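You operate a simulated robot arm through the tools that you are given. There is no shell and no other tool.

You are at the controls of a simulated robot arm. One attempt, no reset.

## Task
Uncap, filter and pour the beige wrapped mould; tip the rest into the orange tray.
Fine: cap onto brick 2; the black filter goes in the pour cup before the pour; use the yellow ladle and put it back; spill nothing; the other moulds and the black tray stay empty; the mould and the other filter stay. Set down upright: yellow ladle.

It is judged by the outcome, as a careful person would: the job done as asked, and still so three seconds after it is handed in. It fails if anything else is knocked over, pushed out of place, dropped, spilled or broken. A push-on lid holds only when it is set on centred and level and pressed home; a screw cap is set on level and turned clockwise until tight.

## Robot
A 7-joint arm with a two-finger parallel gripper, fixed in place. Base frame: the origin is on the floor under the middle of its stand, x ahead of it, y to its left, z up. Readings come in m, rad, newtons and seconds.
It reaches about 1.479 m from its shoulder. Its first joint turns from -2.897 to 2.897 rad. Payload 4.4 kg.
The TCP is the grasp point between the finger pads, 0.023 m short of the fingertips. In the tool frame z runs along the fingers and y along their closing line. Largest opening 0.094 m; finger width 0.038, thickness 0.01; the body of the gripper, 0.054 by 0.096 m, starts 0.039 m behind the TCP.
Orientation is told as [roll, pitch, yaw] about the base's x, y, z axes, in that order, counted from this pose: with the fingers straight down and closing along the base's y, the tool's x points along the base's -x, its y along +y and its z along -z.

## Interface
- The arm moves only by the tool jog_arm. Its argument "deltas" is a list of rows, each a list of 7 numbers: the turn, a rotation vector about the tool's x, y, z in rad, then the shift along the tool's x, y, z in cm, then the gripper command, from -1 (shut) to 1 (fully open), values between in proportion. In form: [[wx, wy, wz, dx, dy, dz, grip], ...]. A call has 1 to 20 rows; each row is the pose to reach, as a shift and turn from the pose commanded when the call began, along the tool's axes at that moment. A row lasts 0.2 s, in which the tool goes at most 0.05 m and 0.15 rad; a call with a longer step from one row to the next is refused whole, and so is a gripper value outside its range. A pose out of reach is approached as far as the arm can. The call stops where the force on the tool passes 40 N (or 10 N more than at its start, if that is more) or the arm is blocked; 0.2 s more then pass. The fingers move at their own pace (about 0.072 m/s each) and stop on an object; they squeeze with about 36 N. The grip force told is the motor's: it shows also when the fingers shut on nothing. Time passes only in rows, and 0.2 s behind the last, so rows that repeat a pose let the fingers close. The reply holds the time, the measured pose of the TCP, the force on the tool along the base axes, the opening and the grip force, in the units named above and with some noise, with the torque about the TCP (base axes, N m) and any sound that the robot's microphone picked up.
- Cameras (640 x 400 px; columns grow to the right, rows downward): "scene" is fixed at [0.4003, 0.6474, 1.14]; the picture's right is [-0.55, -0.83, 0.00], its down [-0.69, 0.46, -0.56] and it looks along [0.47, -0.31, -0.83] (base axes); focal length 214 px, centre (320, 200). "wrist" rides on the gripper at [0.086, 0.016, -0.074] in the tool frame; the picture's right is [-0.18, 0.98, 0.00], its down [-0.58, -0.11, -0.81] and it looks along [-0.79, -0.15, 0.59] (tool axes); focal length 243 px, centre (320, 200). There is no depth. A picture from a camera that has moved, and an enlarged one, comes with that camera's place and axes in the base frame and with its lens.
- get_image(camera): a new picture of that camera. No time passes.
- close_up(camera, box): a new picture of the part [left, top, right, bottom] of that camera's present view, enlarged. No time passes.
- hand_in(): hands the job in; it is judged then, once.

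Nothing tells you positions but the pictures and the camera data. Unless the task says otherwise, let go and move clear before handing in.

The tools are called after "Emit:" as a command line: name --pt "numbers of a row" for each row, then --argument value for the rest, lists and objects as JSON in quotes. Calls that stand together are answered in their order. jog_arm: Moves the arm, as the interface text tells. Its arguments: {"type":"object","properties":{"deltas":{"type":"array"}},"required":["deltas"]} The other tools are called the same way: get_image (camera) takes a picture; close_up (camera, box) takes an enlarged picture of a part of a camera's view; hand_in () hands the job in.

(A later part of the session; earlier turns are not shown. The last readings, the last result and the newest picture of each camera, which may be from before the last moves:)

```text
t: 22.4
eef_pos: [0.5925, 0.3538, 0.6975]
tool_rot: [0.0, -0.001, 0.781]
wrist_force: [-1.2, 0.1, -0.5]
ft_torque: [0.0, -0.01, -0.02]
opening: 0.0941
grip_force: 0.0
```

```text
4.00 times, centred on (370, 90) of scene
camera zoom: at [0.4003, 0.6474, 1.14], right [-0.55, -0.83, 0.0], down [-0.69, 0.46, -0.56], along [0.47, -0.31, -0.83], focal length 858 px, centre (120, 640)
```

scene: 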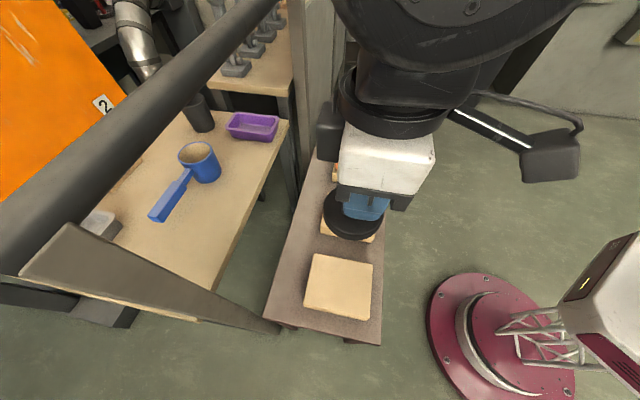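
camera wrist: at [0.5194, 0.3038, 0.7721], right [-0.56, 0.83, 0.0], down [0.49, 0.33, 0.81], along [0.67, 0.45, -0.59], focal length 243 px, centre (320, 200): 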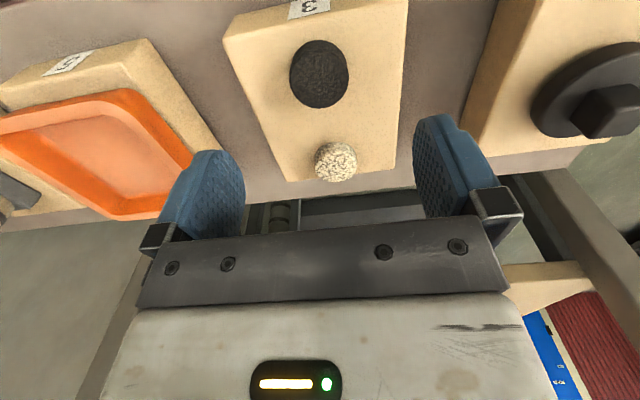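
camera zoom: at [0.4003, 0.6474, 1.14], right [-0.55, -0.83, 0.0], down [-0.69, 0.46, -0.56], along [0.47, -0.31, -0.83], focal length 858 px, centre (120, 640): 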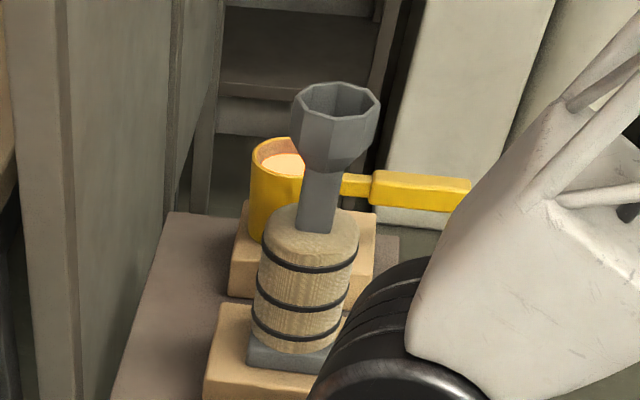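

The cup is an octagon about 55–58 mm inside, the filter about 44 mm across and 15 mm thick, so I'll grip just the filter's upper part. I descend over it and look again.

Emit:
jog_arm --pt "0 0 0 -0.25 -0.1 2.5 1" --pt "0 0 0 -0.5 -0.2 5 1" --pt "0 0 0 -0.5 -0.2 6.5 1" --pt "0 0 0 -0.5 -0.2 7 1" --pt "0 0 0 -0.5 -0.2 7 1"

Emit:
get_image --camera "wrist"

Emit:
close_up --camera "wrist" --box '[240, 80, 400, 200]'

Emit:
close_up --camera "scene" --box '[320, 180, 400, 250]'

```text
t: 23.6
eef_pos: [0.598, 0.3576, 0.6301]
tool_rot: [0.0, 0.0, 0.783]
wrist_force: [-0.9, 0.3, 0.2]
ft_torque: [0.02, 0.0, 0.0]
opening: 0.0939
grip_force: 0.1
```

```text
taken
camera wrist: at [0.5259, 0.3063, 0.7041], right [-0.56, 0.83, 0.0], down [0.49, 0.33, 0.81], along [0.67, 0.45, -0.59], focal length 243 px, centre (320, 200)
```

wrist: 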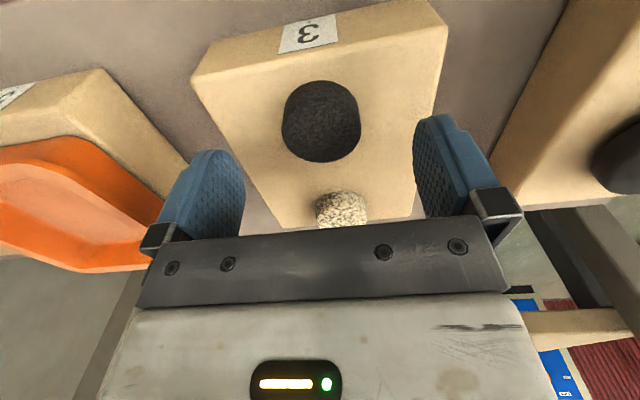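

```text
3.33 times, centred on (320, 140) of wrist
camera zoom: at [0.5259, 0.3063, 0.7041], right [-0.56, 0.83, 0.0], down [0.49, 0.33, 0.81], along [0.67, 0.45, -0.59], focal length 809 px, centre (320, 400)
```

zoom: 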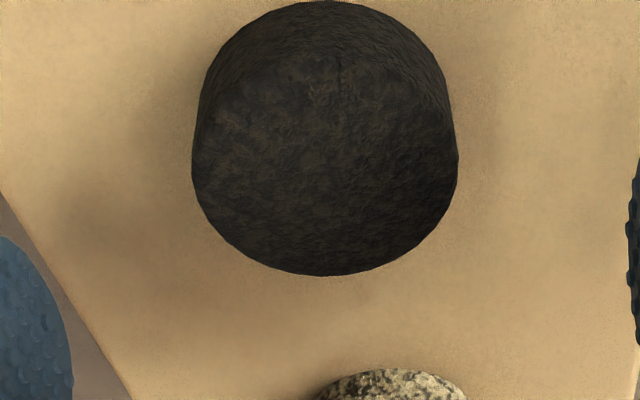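

```text
5.71 times, centred on (360, 215) of scene
camera zoom: at [0.4003, 0.6474, 1.14], right [-0.55, -0.83, 0.0], down [-0.69, 0.46, -0.56], along [0.47, -0.31, -0.83], focal length 1226 px, centre (91, 114)
```

zoom: 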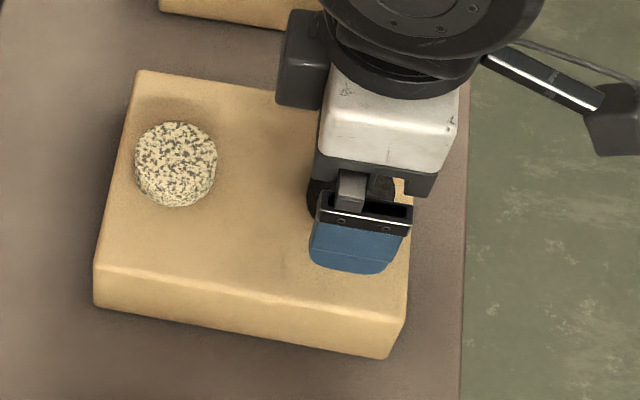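

Filter top is about 0.592, brick top 0.575. I lower so the fingertips overlap roughly the upper 8 mm of the filter, and close.

Emit:
jog_arm --pt "0 0 0 -0.2 0.1 1 1" --pt "0 0 0 -0.2 0.1 2 1" --pt "0 0 0 -0.2 0.1 2.2 1" --pt "0 0 0 -0.2 0.1 2.2 1"

Emit:
get_image --camera "wrist"

```text
t: 24.6
eef_pos: [0.5995, 0.36, 0.6079]
tool_rot: [0.001, -0.002, 0.78]
wrist_force: [-0.3, 0.6, -0.3]
ft_torque: [-0.04, 0.0, -0.03]
opening: 0.0939
grip_force: 0.0
```

```text
taken
camera wrist: at [0.5259, 0.3089, 0.6821], right [-0.56, 0.83, 0.0], down [0.49, 0.33, 0.81], along [0.67, 0.45, -0.59], focal length 243 px, centre (320, 200)
```

wrist: 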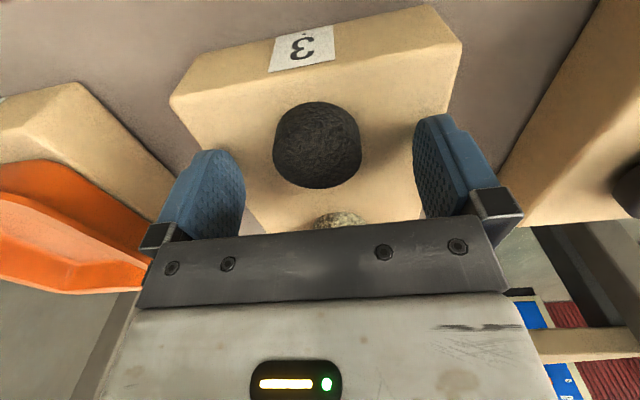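

Emit:
jog_arm --pt "0 0 0 0 0 0 0.4" --pt "0 0 0 0 0 0 0.1" --pt "0 0 0 0 0 0 -0.2" --pt "0 0 0 0 0 0 -1" --pt "0 0 0 0 0 0 -1" --pt "0 0 0 0 0 0 -1"

Emit:
close_up --camera "wrist" --box '[220, 60, 420, 240]'

```text
t: 26.0
eef_pos: [0.5991, 0.3598, 0.6078]
tool_rot: [0.0, 0.0, 0.782]
wrist_force: [-0.1, -0.6, 0.6]
ft_torque: [0.0, -0.03, -0.01]
opening: 0.0412
grip_force: 36.2
```

```text
2.22 times, centred on (320, 150) of wrist
camera zoom: at [0.5259, 0.3089, 0.6822], right [-0.56, 0.83, 0.0], down [0.49, 0.33, 0.81], along [0.67, 0.45, -0.59], focal length 539 px, centre (320, 311)
```

zoom: 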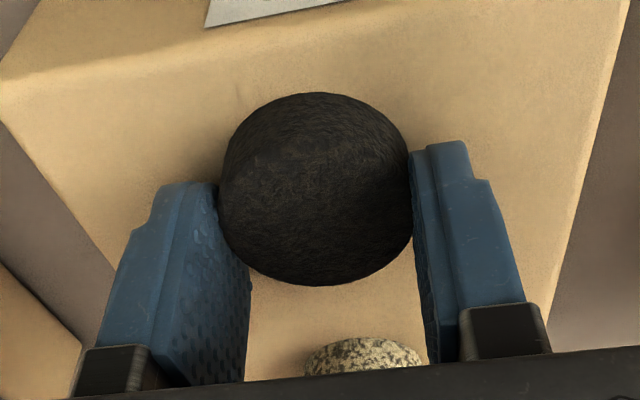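

Filter gripped (41 mm). I lift it straight up and check it hangs level, then carry it to the mould.

Emit:
jog_arm --pt "0 0 0 0 0 -0.5 -1" --pt "0 0 0 0 0 -2 -1" --pt "0 0 0 0 0 -5 -1" --pt "0 0 0 0 0 -9 -1" --pt "0 0 0 0 0 -13 -1" --pt "0 0 0 0 0 -17 -1" --pt "0 0 0 0 0 -21 -1" --pt "0 0 0 0 0 -25 -1" --pt "0 0 0 0 0 -29 -1" --pt "0 0 0 0 0 -32 -1" --pt "0 0 0 0 0 -33.5 -1" --pt "0 0 0 0 0 -33.5 -1"

Emit:
close_up --camera "wrist" --box '[220, 60, 420, 240]'

Emit:
close_up --camera "scene" --box '[270, 20, 450, 280]'

```text
t: 28.6
eef_pos: [0.5991, 0.3583, 0.9446]
tool_rot: [0.001, -0.001, 0.782]
wrist_force: [-0.5, -0.5, -1.5]
ft_torque: [0.0, 0.04, 0.0]
opening: 0.0412
grip_force: 36.1
```

```text
2.22 times, centred on (320, 150) of wrist
camera zoom: at [0.526, 0.3081, 1.0185], right [-0.56, 0.83, 0.0], down [0.49, 0.33, 0.81], along [0.67, 0.45, -0.59], focal length 539 px, centre (320, 311)
```

zoom: 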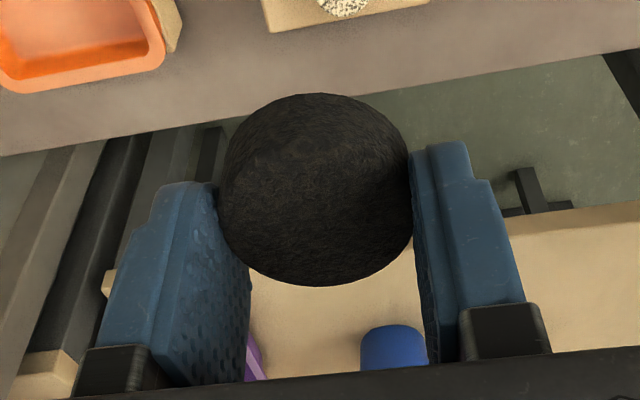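

```text
1.54 times, centred on (360, 150) of scene
camera zoom: at [0.4003, 0.6474, 1.14], right [-0.55, -0.83, 0.0], down [-0.69, 0.46, -0.56], along [0.47, -0.31, -0.83], focal length 330 px, centre (258, 277)
```

zoom: 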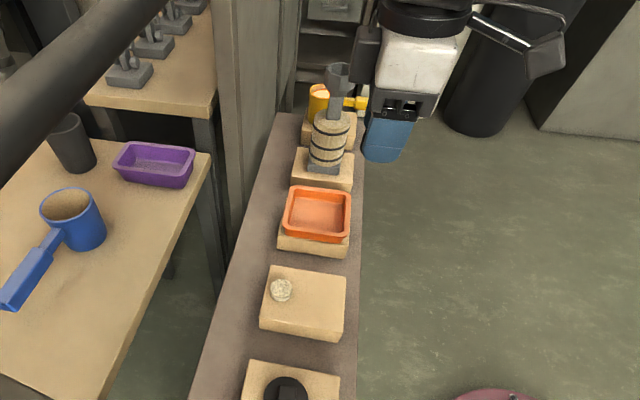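

Emit:
jog_arm --pt "0 0 0 -0.2 -2 0 -1" --pt "0 0 0 -0.5 -6 0 -1" --pt "0 0 0 -0.9 -10 0 -1" --pt "0 0 0 -1.3 -14 0 -1" --pt "0 0 0 -1.7 -18 0 -1" --pt "0 0 0 -2.1 -22 0 -1" --pt "0 0 0 -2.5 -26 0 -1" --pt "0 0 0 -2.9 -30 0 -1" --pt "0 0 0 -3.2 -34 0 -1" --pt "0 0 0 -3.5 -38 0 -1" --pt "0 0 0 -3.8 -40.5 0 -1" --pt "0 0 0 -3.8 -41.86 0 -1" --pt "0 0 0 -3.8 -41.86 0 -1" --pt "0 0 0 -3.8 -41.86 0 -1"

Emit:
get_image --camera "wrist"

Emit:
close_up --camera "wrist" --box '[240, 0, 400, 100]'

Emit:
close_up --camera "scene" --box '[320, 0, 420, 130]'

```text
t: 31.6
eef_pos: [0.9227, 0.0884, 0.9453]
tool_rot: [-0.001, 0.001, 0.781]
wrist_force: [1.4, -0.7, 0.6]
ft_torque: [-0.04, -0.01, 0.06]
opening: 0.0412
grip_force: 35.4
```

```text
taken
camera wrist: at [0.8502, 0.0377, 1.0185], right [-0.56, 0.83, 0.0], down [0.49, 0.33, 0.81], along [0.67, 0.45, -0.59], focal length 243 px, centre (320, 200)
```

wrist: 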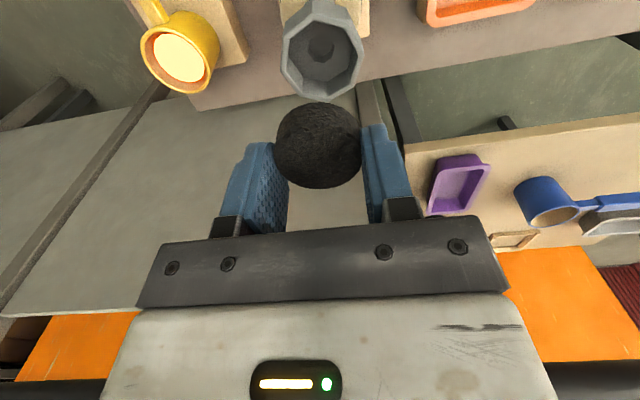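

```text
4.00 times, centred on (320, 50) of wrist
camera zoom: at [0.8502, 0.0377, 1.0185], right [-0.56, 0.83, 0.0], down [0.49, 0.33, 0.81], along [0.67, 0.45, -0.59], focal length 970 px, centre (320, 800)
```

zoom: 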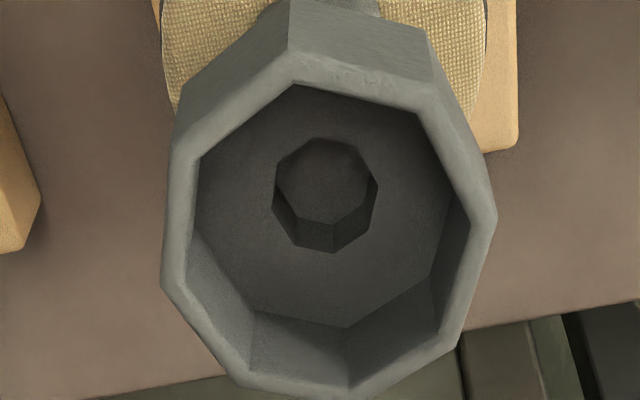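

```text
3.08 times, centred on (370, 65) of scene
camera zoom: at [0.4003, 0.6474, 1.14], right [-0.55, -0.83, 0.0], down [-0.69, 0.46, -0.56], along [0.47, -0.31, -0.83], focal length 660 px, centre (166, 615)
```

zoom: 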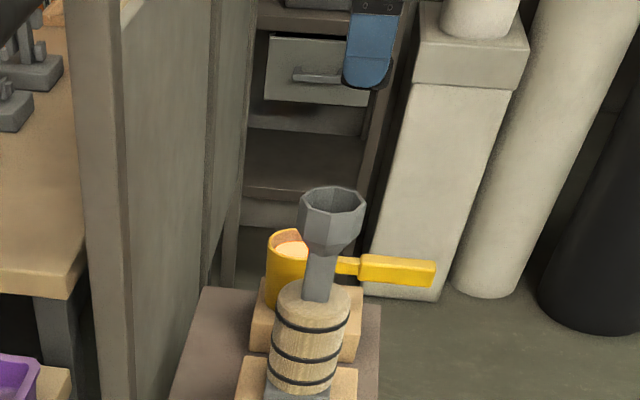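

The cup is an octagon about 50 mm inside with a flat floor and a hole, about 25 mm deep. I lower the filter to just above the rim and verify centring.

Emit:
jog_arm --pt "0 0 0 0.05 0.1 2 -1" --pt "0 0 0 0.1 0.19 4 -1" --pt "0 0 0 0.1 0.19 6 -1" --pt "0 0 0 0.1 0.19 7 -1" --pt "0 0 0 0.1 0.19 7 -1" --pt "0 0 0 0.1 0.19 7 -1"

Emit:
close_up --camera "wrist" --box '[240, 40, 400, 200]'

Emit:
close_up --camera "scene" --box '[345, 20, 405, 90]'

```text
t: 33.0
eef_pos: [0.9196, 0.0893, 0.8731]
tool_rot: [0.001, 0.0, 0.782]
wrist_force: [0.2, -0.3, 0.2]
ft_torque: [-0.01, 0.05, -0.01]
opening: 0.0414
grip_force: 36.5
```

```text
2.50 times, centred on (320, 120) of wrist
camera zoom: at [0.8471, 0.0391, 0.948], right [-0.56, 0.83, 0.0], down [0.49, 0.33, 0.81], along [0.67, 0.45, -0.59], focal length 606 px, centre (320, 400)
```

zoom: 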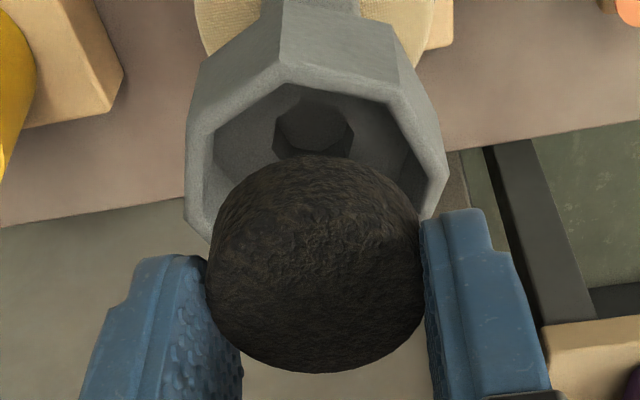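

```text
5.71 times, centred on (375, 55) of scene
camera zoom: at [0.4003, 0.6474, 1.14], right [-0.55, -0.83, 0.0], down [-0.69, 0.46, -0.56], along [0.47, -0.31, -0.83], focal length 1226 px, centre (6, 1029)
```

zoom: 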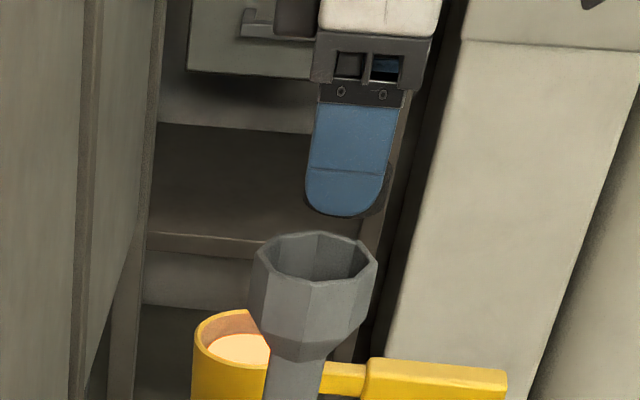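

Emit:
jog_arm --pt "0 0 0 0.15 0 0.5 -1" --pt "0 0 0 0.15 0 1.0 -1" --pt "0 0 0 0.15 0 1.3 -1" --pt "0 0 0 0.15 0 1.3 -1"

Emit:
close_up --camera "wrist" --box '[240, 60, 400, 200]'

Emit:
close_up --camera "scene" --box '[345, 20, 405, 90]'

```text
t: 34.0
eef_pos: [0.9195, 0.0878, 0.8599]
tool_rot: [0.0, 0.002, 0.782]
wrist_force: [0.4, 0.3, 0.1]
ft_torque: [0.0, -0.04, 0.02]
opening: 0.0413
grip_force: 35.9
```

```text
2.86 times, centred on (320, 130) of wrist
camera zoom: at [0.8461, 0.037, 0.9342], right [-0.56, 0.83, 0.0], down [0.49, 0.33, 0.81], along [0.67, 0.45, -0.59], focal length 693 px, centre (320, 400)
```

zoom: 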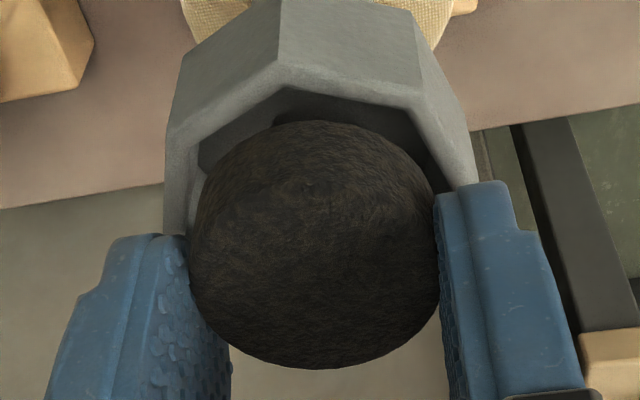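

```text
5.71 times, centred on (375, 55) of scene
camera zoom: at [0.4003, 0.6474, 1.14], right [-0.55, -0.83, 0.0], down [-0.69, 0.46, -0.56], along [0.47, -0.31, -0.83], focal length 1226 px, centre (6, 1029)
```

zoom: 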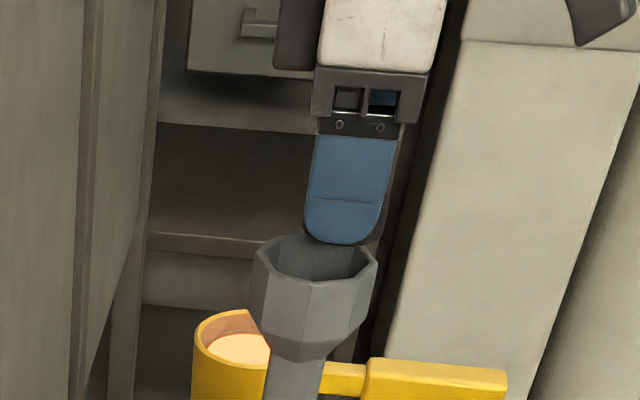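

Emit:
jog_arm --pt "0 0 0 0.1 0 0.2 -1" --pt "0 0 0 0.1 0 0.4 -1" --pt "0 0 0 0.1 0 0.5 -1" --pt "0 0 0 0.1 0 0.5 -1"

Emit:
close_up --camera "wrist" --box '[240, 60, 400, 200]'

Emit:
close_up --camera "scene" --box '[350, 40, 390, 80]'

```text
t: 35.0
eef_pos: [0.9177, 0.0891, 0.8554]
tool_rot: [-0.001, -0.001, 0.783]
wrist_force: [0.9, -0.5, 0.2]
ft_torque: [0.02, -0.01, -0.03]
opening: 0.0412
grip_force: 36.4
```

```text
2.86 times, centred on (320, 130) of wrist
camera zoom: at [0.8447, 0.0371, 0.9295], right [-0.56, 0.83, 0.0], down [0.49, 0.33, 0.81], along [0.67, 0.45, -0.59], focal length 693 px, centre (320, 400)
```

zoom: 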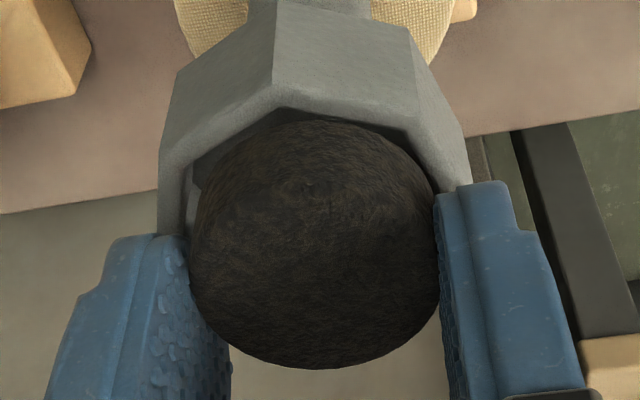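

```text
10.00 times, centred on (370, 60) of scene
camera zoom: at [0.4003, 0.6474, 1.14], right [-0.55, -0.83, 0.0], down [-0.69, 0.46, -0.56], along [0.47, -0.31, -0.83], focal length 2145 px, centre (-180, 1600)
```

zoom: 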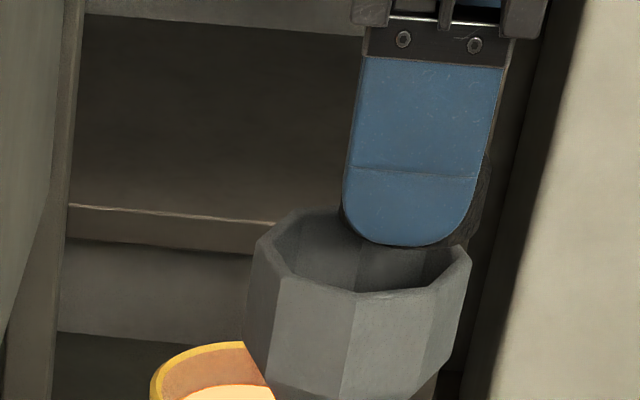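

Cross-checking views, I find the rim is lower (z≈0.815) and about 1 cm further back than I assumed, so the filter is still above the cup. I zoom in to measure precisely before correcting.

Emit:
close_up --camera "scene" --box '[360, 45, 384, 69]'

Emit:
close_up --camera "scene" --box '[352, 60, 384, 80]'

Emit:
get_image --camera "wrist"

```text
16.00 times, centred on (372, 57) of scene
camera zoom: at [0.4003, 0.6474, 1.14], right [-0.55, -0.83, 0.0], down [-0.69, 0.46, -0.56], along [0.47, -0.31, -0.83], focal length 3432 px, centre (-512, 2488)
```

zoom: 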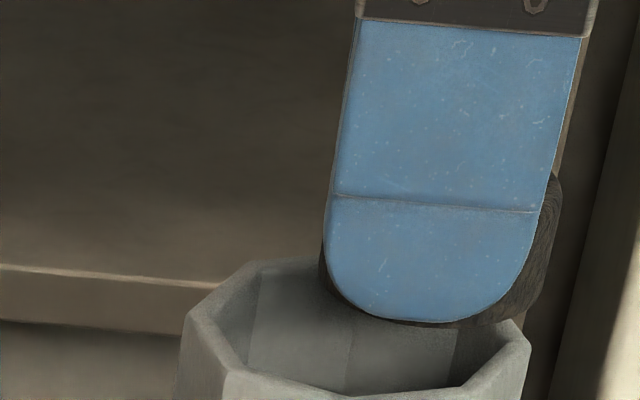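

```text
16.00 times, centred on (368, 70) of scene
camera zoom: at [0.4003, 0.6474, 1.14], right [-0.55, -0.83, 0.0], down [-0.69, 0.46, -0.56], along [0.47, -0.31, -0.83], focal length 3432 px, centre (-448, 2280)
```

zoom: 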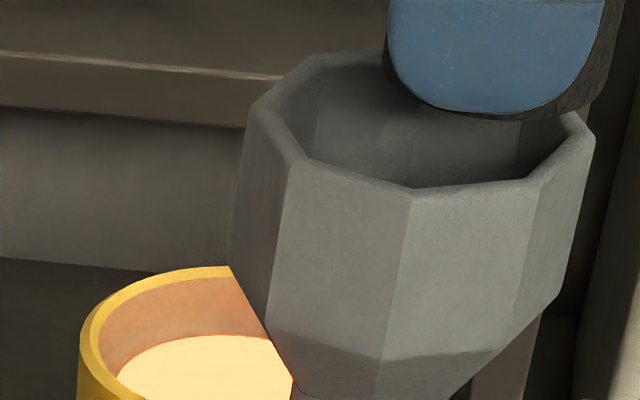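

```text
taken
camera wrist: at [0.8447, 0.0371, 0.9295], right [-0.56, 0.83, 0.0], down [0.49, 0.33, 0.81], along [0.67, 0.45, -0.59], focal length 243 px, centre (320, 200)
```

wrist: 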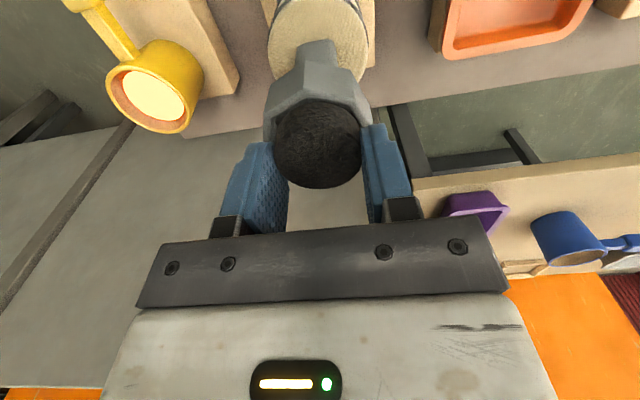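

The cup centre is ~10–11 mm behind the TCP and the filter sits ~3 mm toward the robot in the grip, so I shift 13.5 mm away from the robot at this height and recheck.

Emit:
jog_arm --pt "0 0 0 -0.5 -0.05 0 -1" --pt "0 0 0 -1.0 -0.1 0 -1" --pt "0 0 0 -1.35 -0.15 0 -1" --pt "0 0 0 -1.35 -0.15 0 -1"

Emit:
close_up --camera "wrist" --box '[240, 60, 400, 200]'

Emit:
close_up --camera "scene" --box '[350, 48, 390, 73]'

```text
t: 36.0
eef_pos: [0.9297, 0.0962, 0.8545]
tool_rot: [-0.001, -0.001, 0.782]
wrist_force: [-1.0, -0.2, 0.2]
ft_torque: [0.0, -0.03, -0.01]
opening: 0.0415
grip_force: 36.4
```

```text
2.86 times, centred on (320, 130) of wrist
camera zoom: at [0.857, 0.0453, 0.9288], right [-0.56, 0.83, 0.0], down [0.49, 0.33, 0.81], along [0.67, 0.45, -0.59], focal length 693 px, centre (320, 400)
```

zoom: 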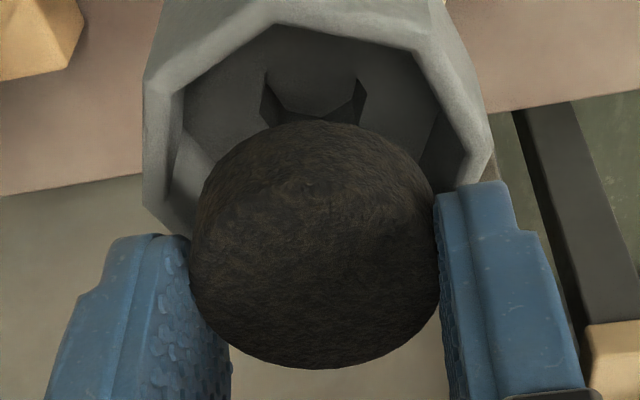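

```text
16.00 times, centred on (370, 60) of scene
camera zoom: at [0.4003, 0.6474, 1.14], right [-0.55, -0.83, 0.0], down [-0.69, 0.46, -0.56], along [0.47, -0.31, -0.83], focal length 3432 px, centre (-480, 2432)
```

zoom: 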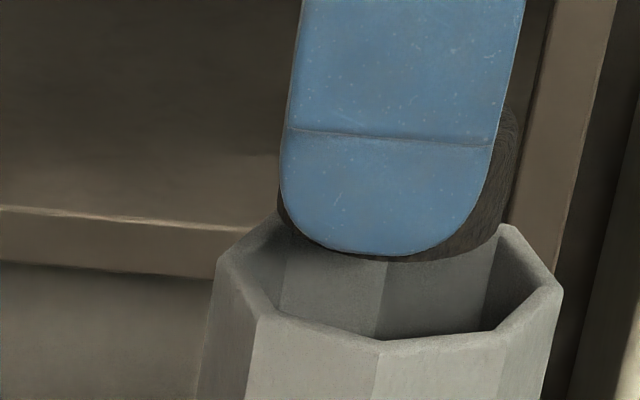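

Emit:
jog_arm --pt "0 0 0 0.17 0 0.3 -1" --pt "0 0 0 0.17 0 0.6 -1" --pt "0 0 0 0.17 0 0.9 -1" --pt "0 0 0 0.17 0 0.9 -1"

Emit:
close_up --camera "wrist" --box '[240, 60, 400, 200]'

Emit:
close_up --camera "scene" --box '[350, 48, 390, 73]'

```text
t: 37.0
eef_pos: [0.9274, 0.0949, 0.8451]
tool_rot: [-0.001, 0.0, 0.784]
wrist_force: [-0.5, 0.2, -0.7]
ft_torque: [0.01, -0.01, 0.0]
opening: 0.0415
grip_force: 35.7
```

```text
2.86 times, centred on (320, 130) of wrist
camera zoom: at [0.8541, 0.0442, 0.92], right [-0.56, 0.83, 0.0], down [0.49, 0.33, 0.81], along [0.67, 0.45, -0.59], focal length 693 px, centre (320, 400)
```

zoom: 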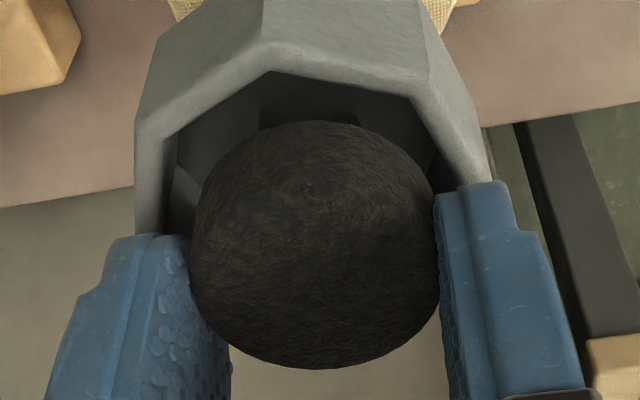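

```text
16.00 times, centred on (370, 60) of scene
camera zoom: at [0.4003, 0.6474, 1.14], right [-0.55, -0.83, 0.0], down [-0.69, 0.46, -0.56], along [0.47, -0.31, -0.83], focal length 3432 px, centre (-480, 2432)
```

zoom: 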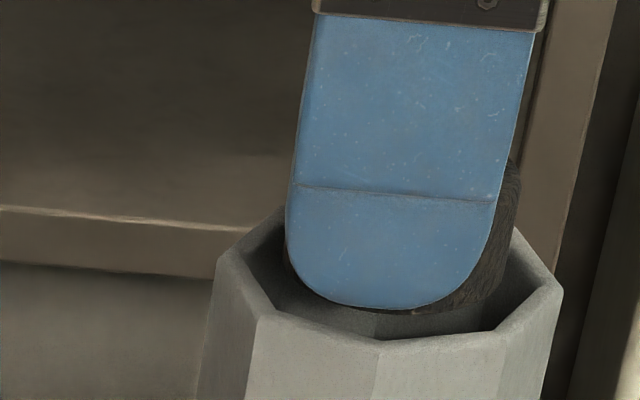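

The filter's lower edge is entering the cup and centred. I go down a few more millimetres until the tips are just above the rim, then release.

Emit:
jog_arm --pt "0 0 0 0 0 0.2 -1" --pt "0 0 0 0 0 0.4 -1" --pt "0 0 0 0 0 0.45 -1" --pt "0 0 0 0 0 0.45 -1"

Emit:
close_up --camera "wrist" --box '[240, 60, 400, 200]'

Emit:
close_up --camera "scene" --box '[350, 48, 390, 73]'

```text
t: 38.0
eef_pos: [0.9271, 0.0957, 0.8404]
tool_rot: [0.001, 0.001, 0.782]
wrist_force: [0.5, 0.4, -0.1]
ft_torque: [0.01, 0.01, 0.01]
opening: 0.0414
grip_force: 36.0
```

```text
2.86 times, centred on (320, 130) of wrist
camera zoom: at [0.8538, 0.0436, 0.9153], right [-0.56, 0.83, 0.0], down [0.49, 0.33, 0.81], along [0.67, 0.45, -0.59], focal length 693 px, centre (320, 400)
```

zoom: 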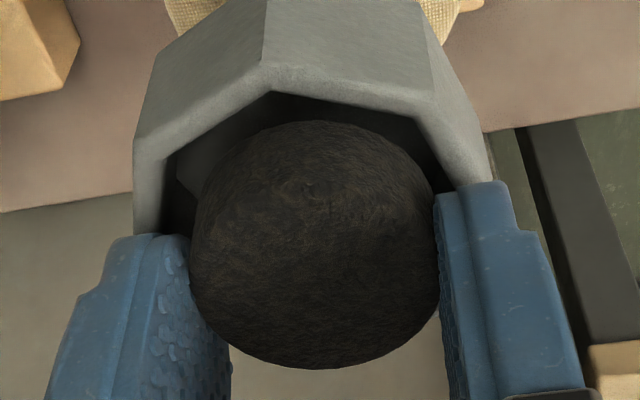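

```text
16.00 times, centred on (370, 60) of scene
camera zoom: at [0.4003, 0.6474, 1.14], right [-0.55, -0.83, 0.0], down [-0.69, 0.46, -0.56], along [0.47, -0.31, -0.83], focal length 3432 px, centre (-480, 2432)
```

zoom: 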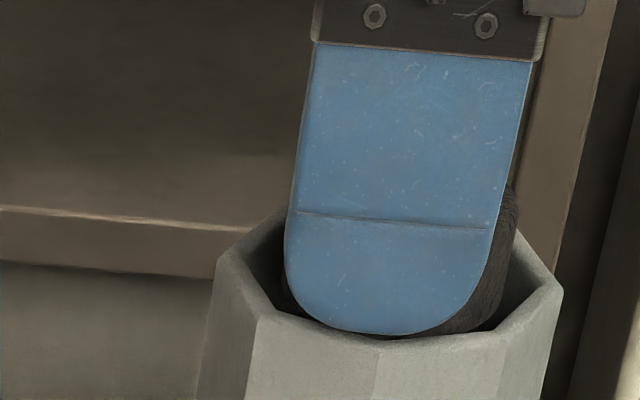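

Emit:
jog_arm --pt "0 0 0 0 0 0.1 -1" --pt "0 0 0 0 0 0.1 1" --pt "0 0 0 0 0 0.1 1" --pt "0 0 0 0 0 0.1 1" --pt "0 0 0 0 0 0.1 1"

Emit:
close_up --camera "wrist" --box '[240, 60, 400, 200]'

Emit:
close_up --camera "scene" --box '[350, 48, 390, 73]'

```text
t: 39.2
eef_pos: [0.9272, 0.0944, 0.8398]
tool_rot: [0.001, 0.0, 0.781]
wrist_force: [0.6, 0.5, 0.8]
ft_torque: [0.03, 0.03, 0.03]
opening: 0.0939
grip_force: 0.1
```

```text
2.86 times, centred on (320, 130) of wrist
camera zoom: at [0.8535, 0.0441, 0.9146], right [-0.56, 0.83, 0.0], down [0.49, 0.33, 0.81], along [0.67, 0.45, -0.59], focal length 693 px, centre (320, 400)
```

zoom: 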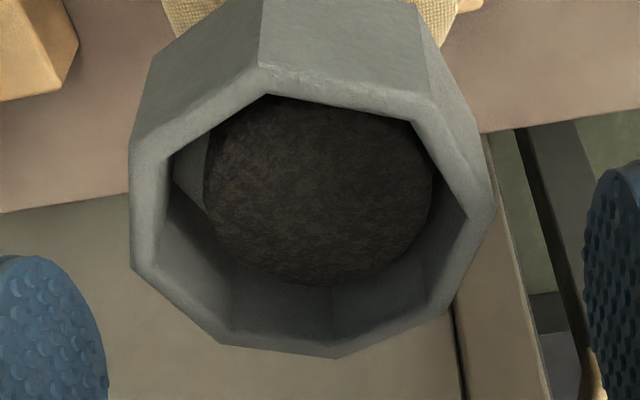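

```text
16.00 times, centred on (370, 60) of scene
camera zoom: at [0.4003, 0.6474, 1.14], right [-0.55, -0.83, 0.0], down [-0.69, 0.46, -0.56], along [0.47, -0.31, -0.83], focal length 3432 px, centre (-480, 2432)
```

zoom: 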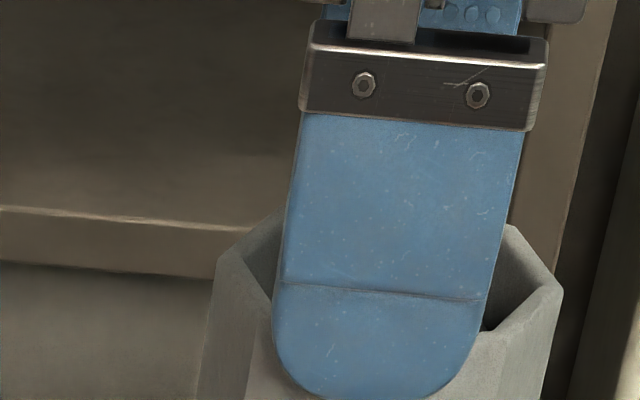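

The filter lies flat inside the cup. I back straight up and go look at the ladle and its handle from the robot side.

Emit:
jog_arm --pt "0 0 0 0 0 -2 1" --pt "0 0 0 0 0 -6 1" --pt "0 0 0 0 0 -10 1" --pt "0 0 0 3 -3 -11 1" --pt "0 0 0 6 -6 -11 1" --pt "0 0 0 9 -9 -11 1" --pt "0 0 0 12 -12 -11 1" --pt "0 0 0 15 -15 -11 1" --pt "0 0 0 18 -18 -10 1" --pt "0 0 0 20.5 -20.5 -7 1" --pt "0 0 0 22 -21 -3 1" --pt "0 0 0 22 -21 0 1" --pt "0 0 0 22 -21 4 1" --pt "0 0 0 22 -21 4 1"

Emit:
get_image --camera "wrist"

Emit:
get_image --camera "scene"

Emit:
close_up --camera "scene" --box '[350, 50, 390, 75]'

```text
t: 42.2
eef_pos: [0.9172, -0.2071, 0.7998]
tool_rot: [0.0, -0.001, 0.781]
wrist_force: [0.3, -0.2, -0.6]
ft_torque: [0.0, 0.01, -0.01]
opening: 0.094
grip_force: 0.0
```

```text
taken
camera wrist: at [0.8434, -0.2599, 0.874], right [-0.56, 0.83, 0.0], down [0.49, 0.33, 0.81], along [0.67, 0.45, -0.59], focal length 243 px, centre (320, 200)
```

wrist: 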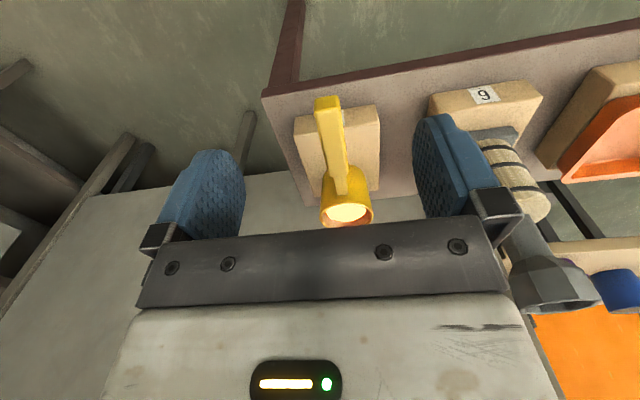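

```text
taken
```

scene: 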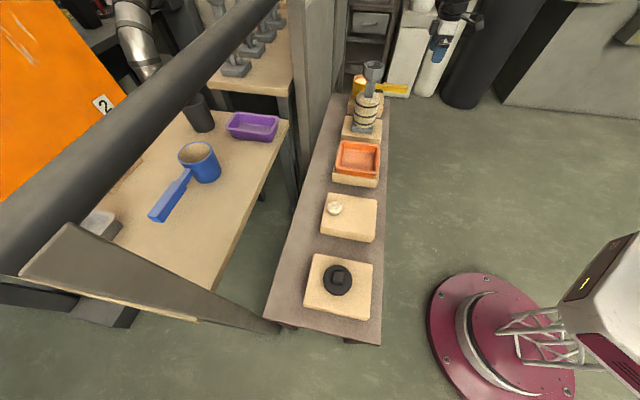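

```text
16.00 times, centred on (370, 62) of scene
camera zoom: at [0.4003, 0.6474, 1.14], right [-0.55, -0.83, 0.0], down [-0.69, 0.46, -0.56], along [0.47, -0.31, -0.83], focal length 3432 px, centre (-480, 2400)
```

zoom: 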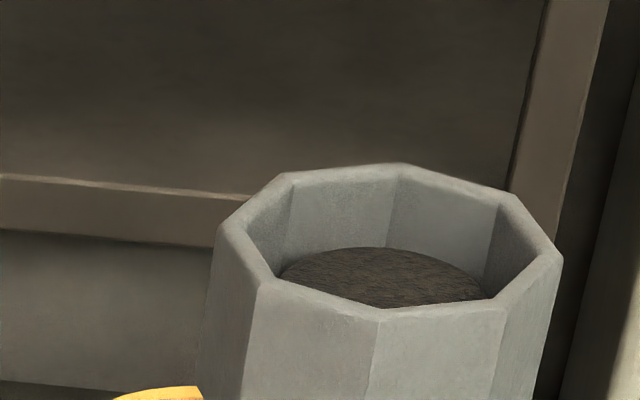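

Emit:
close_up --camera "wrist" --box '[270, 80, 430, 240]'

Emit:
close_up --camera "scene" --box '[340, 60, 420, 110]'

```text
2.50 times, centred on (350, 160) of wrist
camera zoom: at [0.8434, -0.2599, 0.874], right [-0.56, 0.83, 0.0], down [0.49, 0.33, 0.81], along [0.67, 0.45, -0.59], focal length 606 px, centre (245, 300)
```

zoom: 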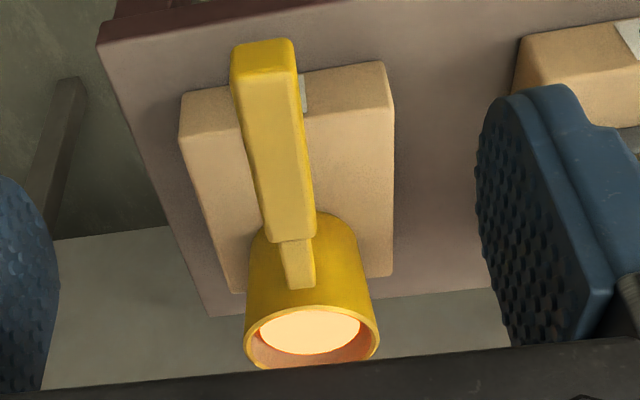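

```text
8.00 times, centred on (380, 85) of scene
camera zoom: at [0.4003, 0.6474, 1.14], right [-0.55, -0.83, 0.0], down [-0.69, 0.46, -0.56], along [0.47, -0.31, -0.83], focal length 1716 px, centre (-160, 1120)
```

zoom: 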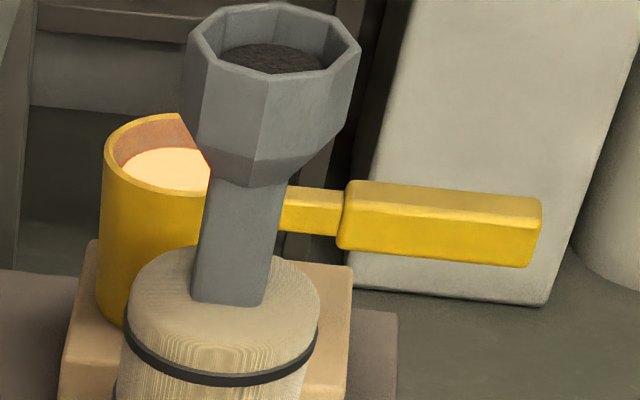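

Handle axis is along the bench normal at b≈0.80, z≈0.640, grip part from n≈0.56 to 0.66; bowl centre n≈0.75, rim z≈0.66. I'll pitch the tool to horizontal in free space so the pour becomes a roll about the handle axis, and test the range empty first.

Emit:
jog_arm --pt "0 -0.14 0 1 0 0 1" --pt "0 -0.28 0 2 0 0 1" --pt "0 -0.42 0 3 0 0 1" --pt "0 -0.56 0 4 0 0 1" --pt "0 -0.7 0 5 0 0 1" --pt "0 -0.84 0 5 0 0 1" --pt "0 -0.98 0 5 0 0 1" --pt "0 -1.12 0 5 0 0 1" --pt "0 -1.26 0 5 0 0 1" --pt "0 -1.4 0 5 0 0 1" --pt "0 -1.5 0 5 0 0 1" --pt "0 -1.5708 0 5 0 0 1" --pt "0 -1.5708 0 5 0 0 1" --pt "0 -1.5708 0 5 0 0 1"

Emit:
get_image --camera "wrist"

Emit:
get_image --camera "scene"

```text
t: 45.2
eef_pos: [0.8831, -0.2431, 0.8002]
tool_rot: [-2.741, -1.571, -2.761]
wrist_force: [-0.1, -0.4, 0.5]
ft_torque: [0.02, -0.02, 0.0]
opening: 0.094
grip_force: 0.0
```

```text
taken
camera wrist: at [0.8185, -0.2862, 0.7133], right [-0.69, 0.7, 0.18], down [-0.5, -0.65, 0.58], along [0.52, 0.31, 0.79], focal length 243 px, centre (320, 200)
```

wrist: 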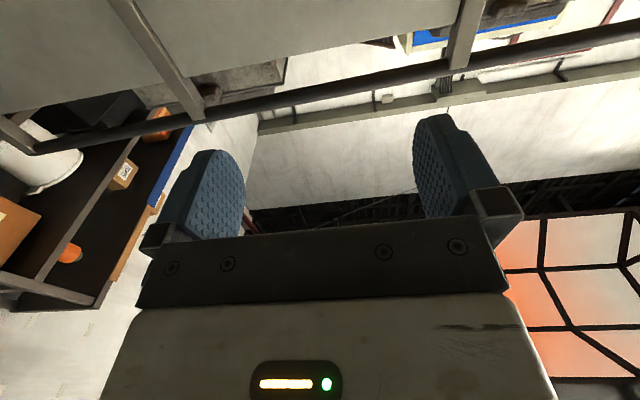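

```text
taken
```

scene: 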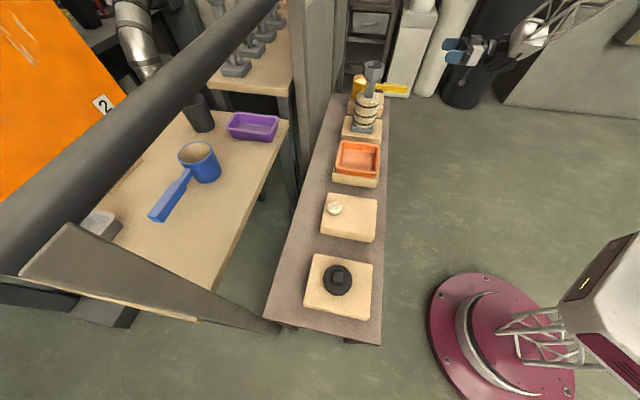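

The horizontal pose is reachable. Now I test the roll about the handle axis empty (toward −b) to make sure joint limits allow a full pour.

Emit:
jog_arm --pt "0 0 -0.14 0 0 0 1" --pt "0 0 -0.28 0 0 0 1" --pt "0 0 -0.42 0 0 0 1" --pt "0 0 -0.56 0 0 0 1" --pt "0 0 -0.7 0 0 0 1" --pt "0 0 -0.84 0 0 0 1" --pt "0 0 -0.98 0 0 0 1" --pt "0 0 -1.12 0 0 0 1" --pt "0 0 -1.26 0 0 0 1" --pt "0 0 -1.4 0 0 0 1" --pt "0 0 -1.54 0 0 0 1" --pt "0 0 -1.68 0 0 0 1" --pt "0 0 -1.82 0 0 0 1" --pt "0 0 -1.96 0 0 0 1" --pt "0 0 -2.1 0 0 0 1" --pt "0 0 -2.24 0 0 0 1" --pt "0 0 -2.36 0 0 0 1" --pt "0 0 -2.36 0 0 0 1"

Emit:
get_image --camera "wrist"

Emit:
get_image --camera "scene"

```text
t: 49.0
eef_pos: [1.1303, -0.1455, 0.9493]
tool_rot: [-0.906, 0.532, 2.088]
wrist_force: [-0.3, 0.0, -0.8]
ft_torque: [-0.01, -0.02, 0.0]
opening: 0.094
grip_force: 0.0
out of reach, approached as far as the arm can: row 5, 6, 7, 8, 9, 10, 11, 12, 13, 14, 15, 16, 17, 18
```

```text
taken
camera wrist: at [1.0989, -0.2312, 1.0222], right [-0.41, -0.5, -0.76], down [-0.89, 0.41, 0.21], along [0.21, 0.76, -0.62], focal length 243 px, centre (320, 200)
```

wrist: 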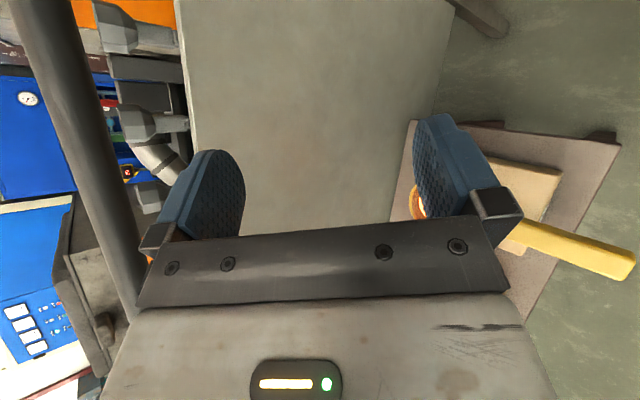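

```text
taken
```

scene: 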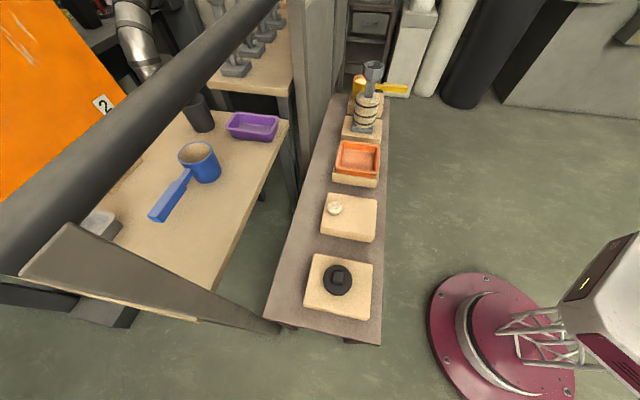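

The negative roll hits a joint limit, and the arm drifted to a free spot above; nothing was disturbed. I check what the commanded pose now is with a null move.

Emit:
jog_arm --pt "0 0 0 0 0 0 1"

Emit:
close_up --camera "scene" --box '[320, 40, 440, 140]'

```text
t: 49.4
eef_pos: [1.1313, -0.1461, 0.9515]
tool_rot: [-0.907, 0.533, 2.088]
wrist_force: [0.2, 0.1, 0.7]
ft_torque: [0.0, -0.02, 0.02]
opening: 0.0942
grip_force: 0.0
```

```text
4.00 times, centred on (380, 90) of scene
camera zoom: at [0.4003, 0.6474, 1.14], right [-0.55, -0.83, 0.0], down [-0.69, 0.46, -0.56], along [0.47, -0.31, -0.83], focal length 858 px, centre (80, 640)
```

zoom: 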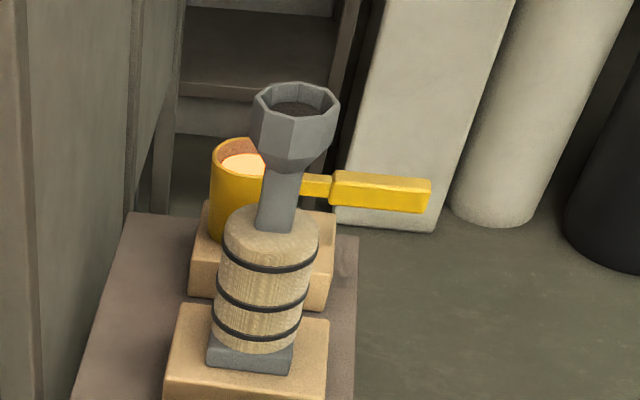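

The command reference has reset to the actual pose. I return to the fingers-down orientation over free space first, undoing the twist away from the joint limit.

Emit:
jog_arm --pt "-0.079 0.0115 0.101 -0.8 0.9 -1.9 1" --pt "-0.158 0.023 0.202 -1.6 1.8 -3.9 1" --pt "-0.237 0.0345 0.303 -2.4 2.7 -5.8 1" --pt "-0.315 0.046 0.404 -3.2 3.6 -7.8 1" --pt "-0.394 0.0575 0.505 -4.0 4.5 -9.7 1" --pt "-0.473 0.069 0.606 -4.8 5.4 -11.7 1" --pt "-0.552 0.0805 0.707 -5.6 6.3 -13.6 1" --pt "-0.631 0.092 0.808 -6.4 7.2 -15.6 1" --pt "-0.71 0.1035 0.909 -7.2 8.1 -17.5 1" --pt "-0.789 0.115 1.01 -8.0 9.0 -19.5 1" --pt "-0.867 0.1265 1.111 -8.8 9.9 -21.4 1" --pt "-0.946 0.138 1.212 -9.6 10.9 -23.3 1" --pt "-1.025 0.1495 1.313 -10.4 11.8 -25.3 1" --pt "-1.104 0.161 1.414 -11.16 12.66 -27.23 1" --pt "-1.104 0.161 1.414 -11.16 12.66 -27.23 1"

Emit:
get_image --camera "wrist"

Emit:
get_image --camera "scene"

```text
t: 52.6
eef_pos: [0.8186, -0.1938, 0.9545]
tool_rot: [0.0, 0.006, 0.79]
wrist_force: [0.0, 0.1, 0.0]
ft_torque: [0.0, 0.02, 0.01]
opening: 0.0939
grip_force: 0.0
```

```text
taken
camera wrist: at [0.7465, -0.2442, 1.0292], right [-0.57, 0.82, 0.0], down [0.49, 0.34, 0.8], along [0.66, 0.46, -0.6], focal length 243 px, centre (320, 200)
```

wrist: 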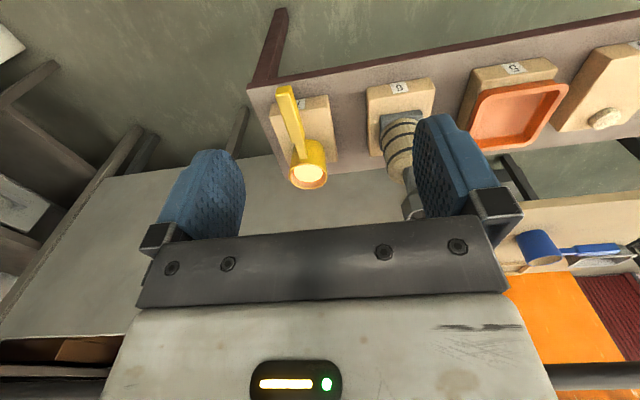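

```text
taken
```

scene: 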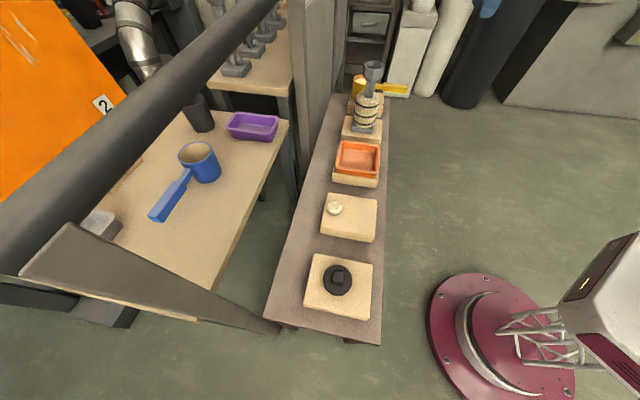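

Recovered cleanly. Now I yaw the tool the other way (+z), which should move away from the joint limit.

Emit:
jog_arm --pt "0 0 0.14 0 0 0 1" --pt "0 0 0.28 0 0 0 1" --pt "0 0 0.42 0 0 0 1" --pt "0 0 0.56 0 0 0 1" --pt "0 0 0.7 0 0 0 1" --pt "0 0 0.84 0 0 0 1" --pt "0 0 0.98 0 0 0 1" --pt "0 0 1.12 0 0 0 1" --pt "0 0 1.26 0 0 0 1" --pt "0 0 1.4 0 0 0 1" --pt "0 0 1.5708 0 0 0 1" --pt "0 0 1.5708 0 0 0 1"

```text
refused: row 11 steps farther than a row can; nothing moved
```

Emit:
jog_arm --pt "0 0 0.14 0 0 0 1" --pt "0 0 0.28 0 0 0 1" --pt "0 0 0.42 0 0 0 1" --pt "0 0 0.56 0 0 0 1" --pt "0 0 0.7 0 0 0 1" --pt "0 0 0.84 0 0 0 1" --pt "0 0 0.98 0 0 0 1" --pt "0 0 1.12 0 0 0 1" --pt "0 0 1.26 0 0 0 1" --pt "0 0 1.4 0 0 0 1" --pt "0 0 1.52 0 0 0 1" --pt "0 0 1.575 0 0 0 1" --pt "0 0 1.575 0 0 0 1"

```text
t: 55.4
eef_pos: [0.821, -0.1937, 0.9519]
tool_rot: [-0.006, -0.003, -0.788]
wrist_force: [-0.1, 0.0, -0.1]
ft_torque: [0.0, -0.04, 0.01]
opening: 0.0939
grip_force: 0.0
```

Half the turn went fine (yaw −0.79); I continue the other half.

Emit:
jog_arm --pt "0 0 0.14 0 0 0 1" --pt "0 0 0.28 0 0 0 1" --pt "0 0 0.42 0 0 0 1" --pt "0 0 0.56 0 0 0 1" --pt "0 0 0.7 0 0 0 1" --pt "0 0 0.84 0 0 0 1" --pt "0 0 0.98 0 0 0 1" --pt "0 0 1.12 0 0 0 1" --pt "0 0 1.26 0 0 0 1" --pt "0 0 1.4 0 0 0 1" --pt "0 0 1.52 0 0 0 1" --pt "0 0 1.568 0 0 0 1" --pt "0 0 1.568 0 0 0 1"

Emit:
get_image --camera "wrist"

```text
t: 58.2
eef_pos: [0.8202, -0.1945, 0.9523]
tool_rot: [0.002, -0.005, -2.355]
wrist_force: [0.5, -0.3, -0.7]
ft_torque: [0.01, 0.01, 0.01]
opening: 0.0938
grip_force: 0.1
```

```text
taken
camera wrist: at [0.893, -0.1451, 1.0263], right [0.57, -0.82, 0.0], down [-0.49, -0.33, 0.81], along [-0.67, -0.46, -0.59], focal length 243 px, centre (320, 200)
```

wrist: 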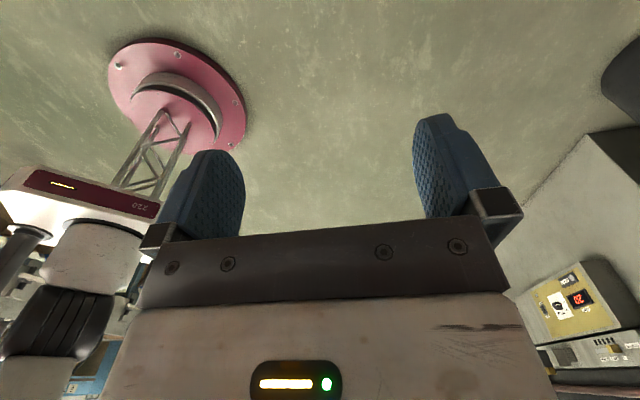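

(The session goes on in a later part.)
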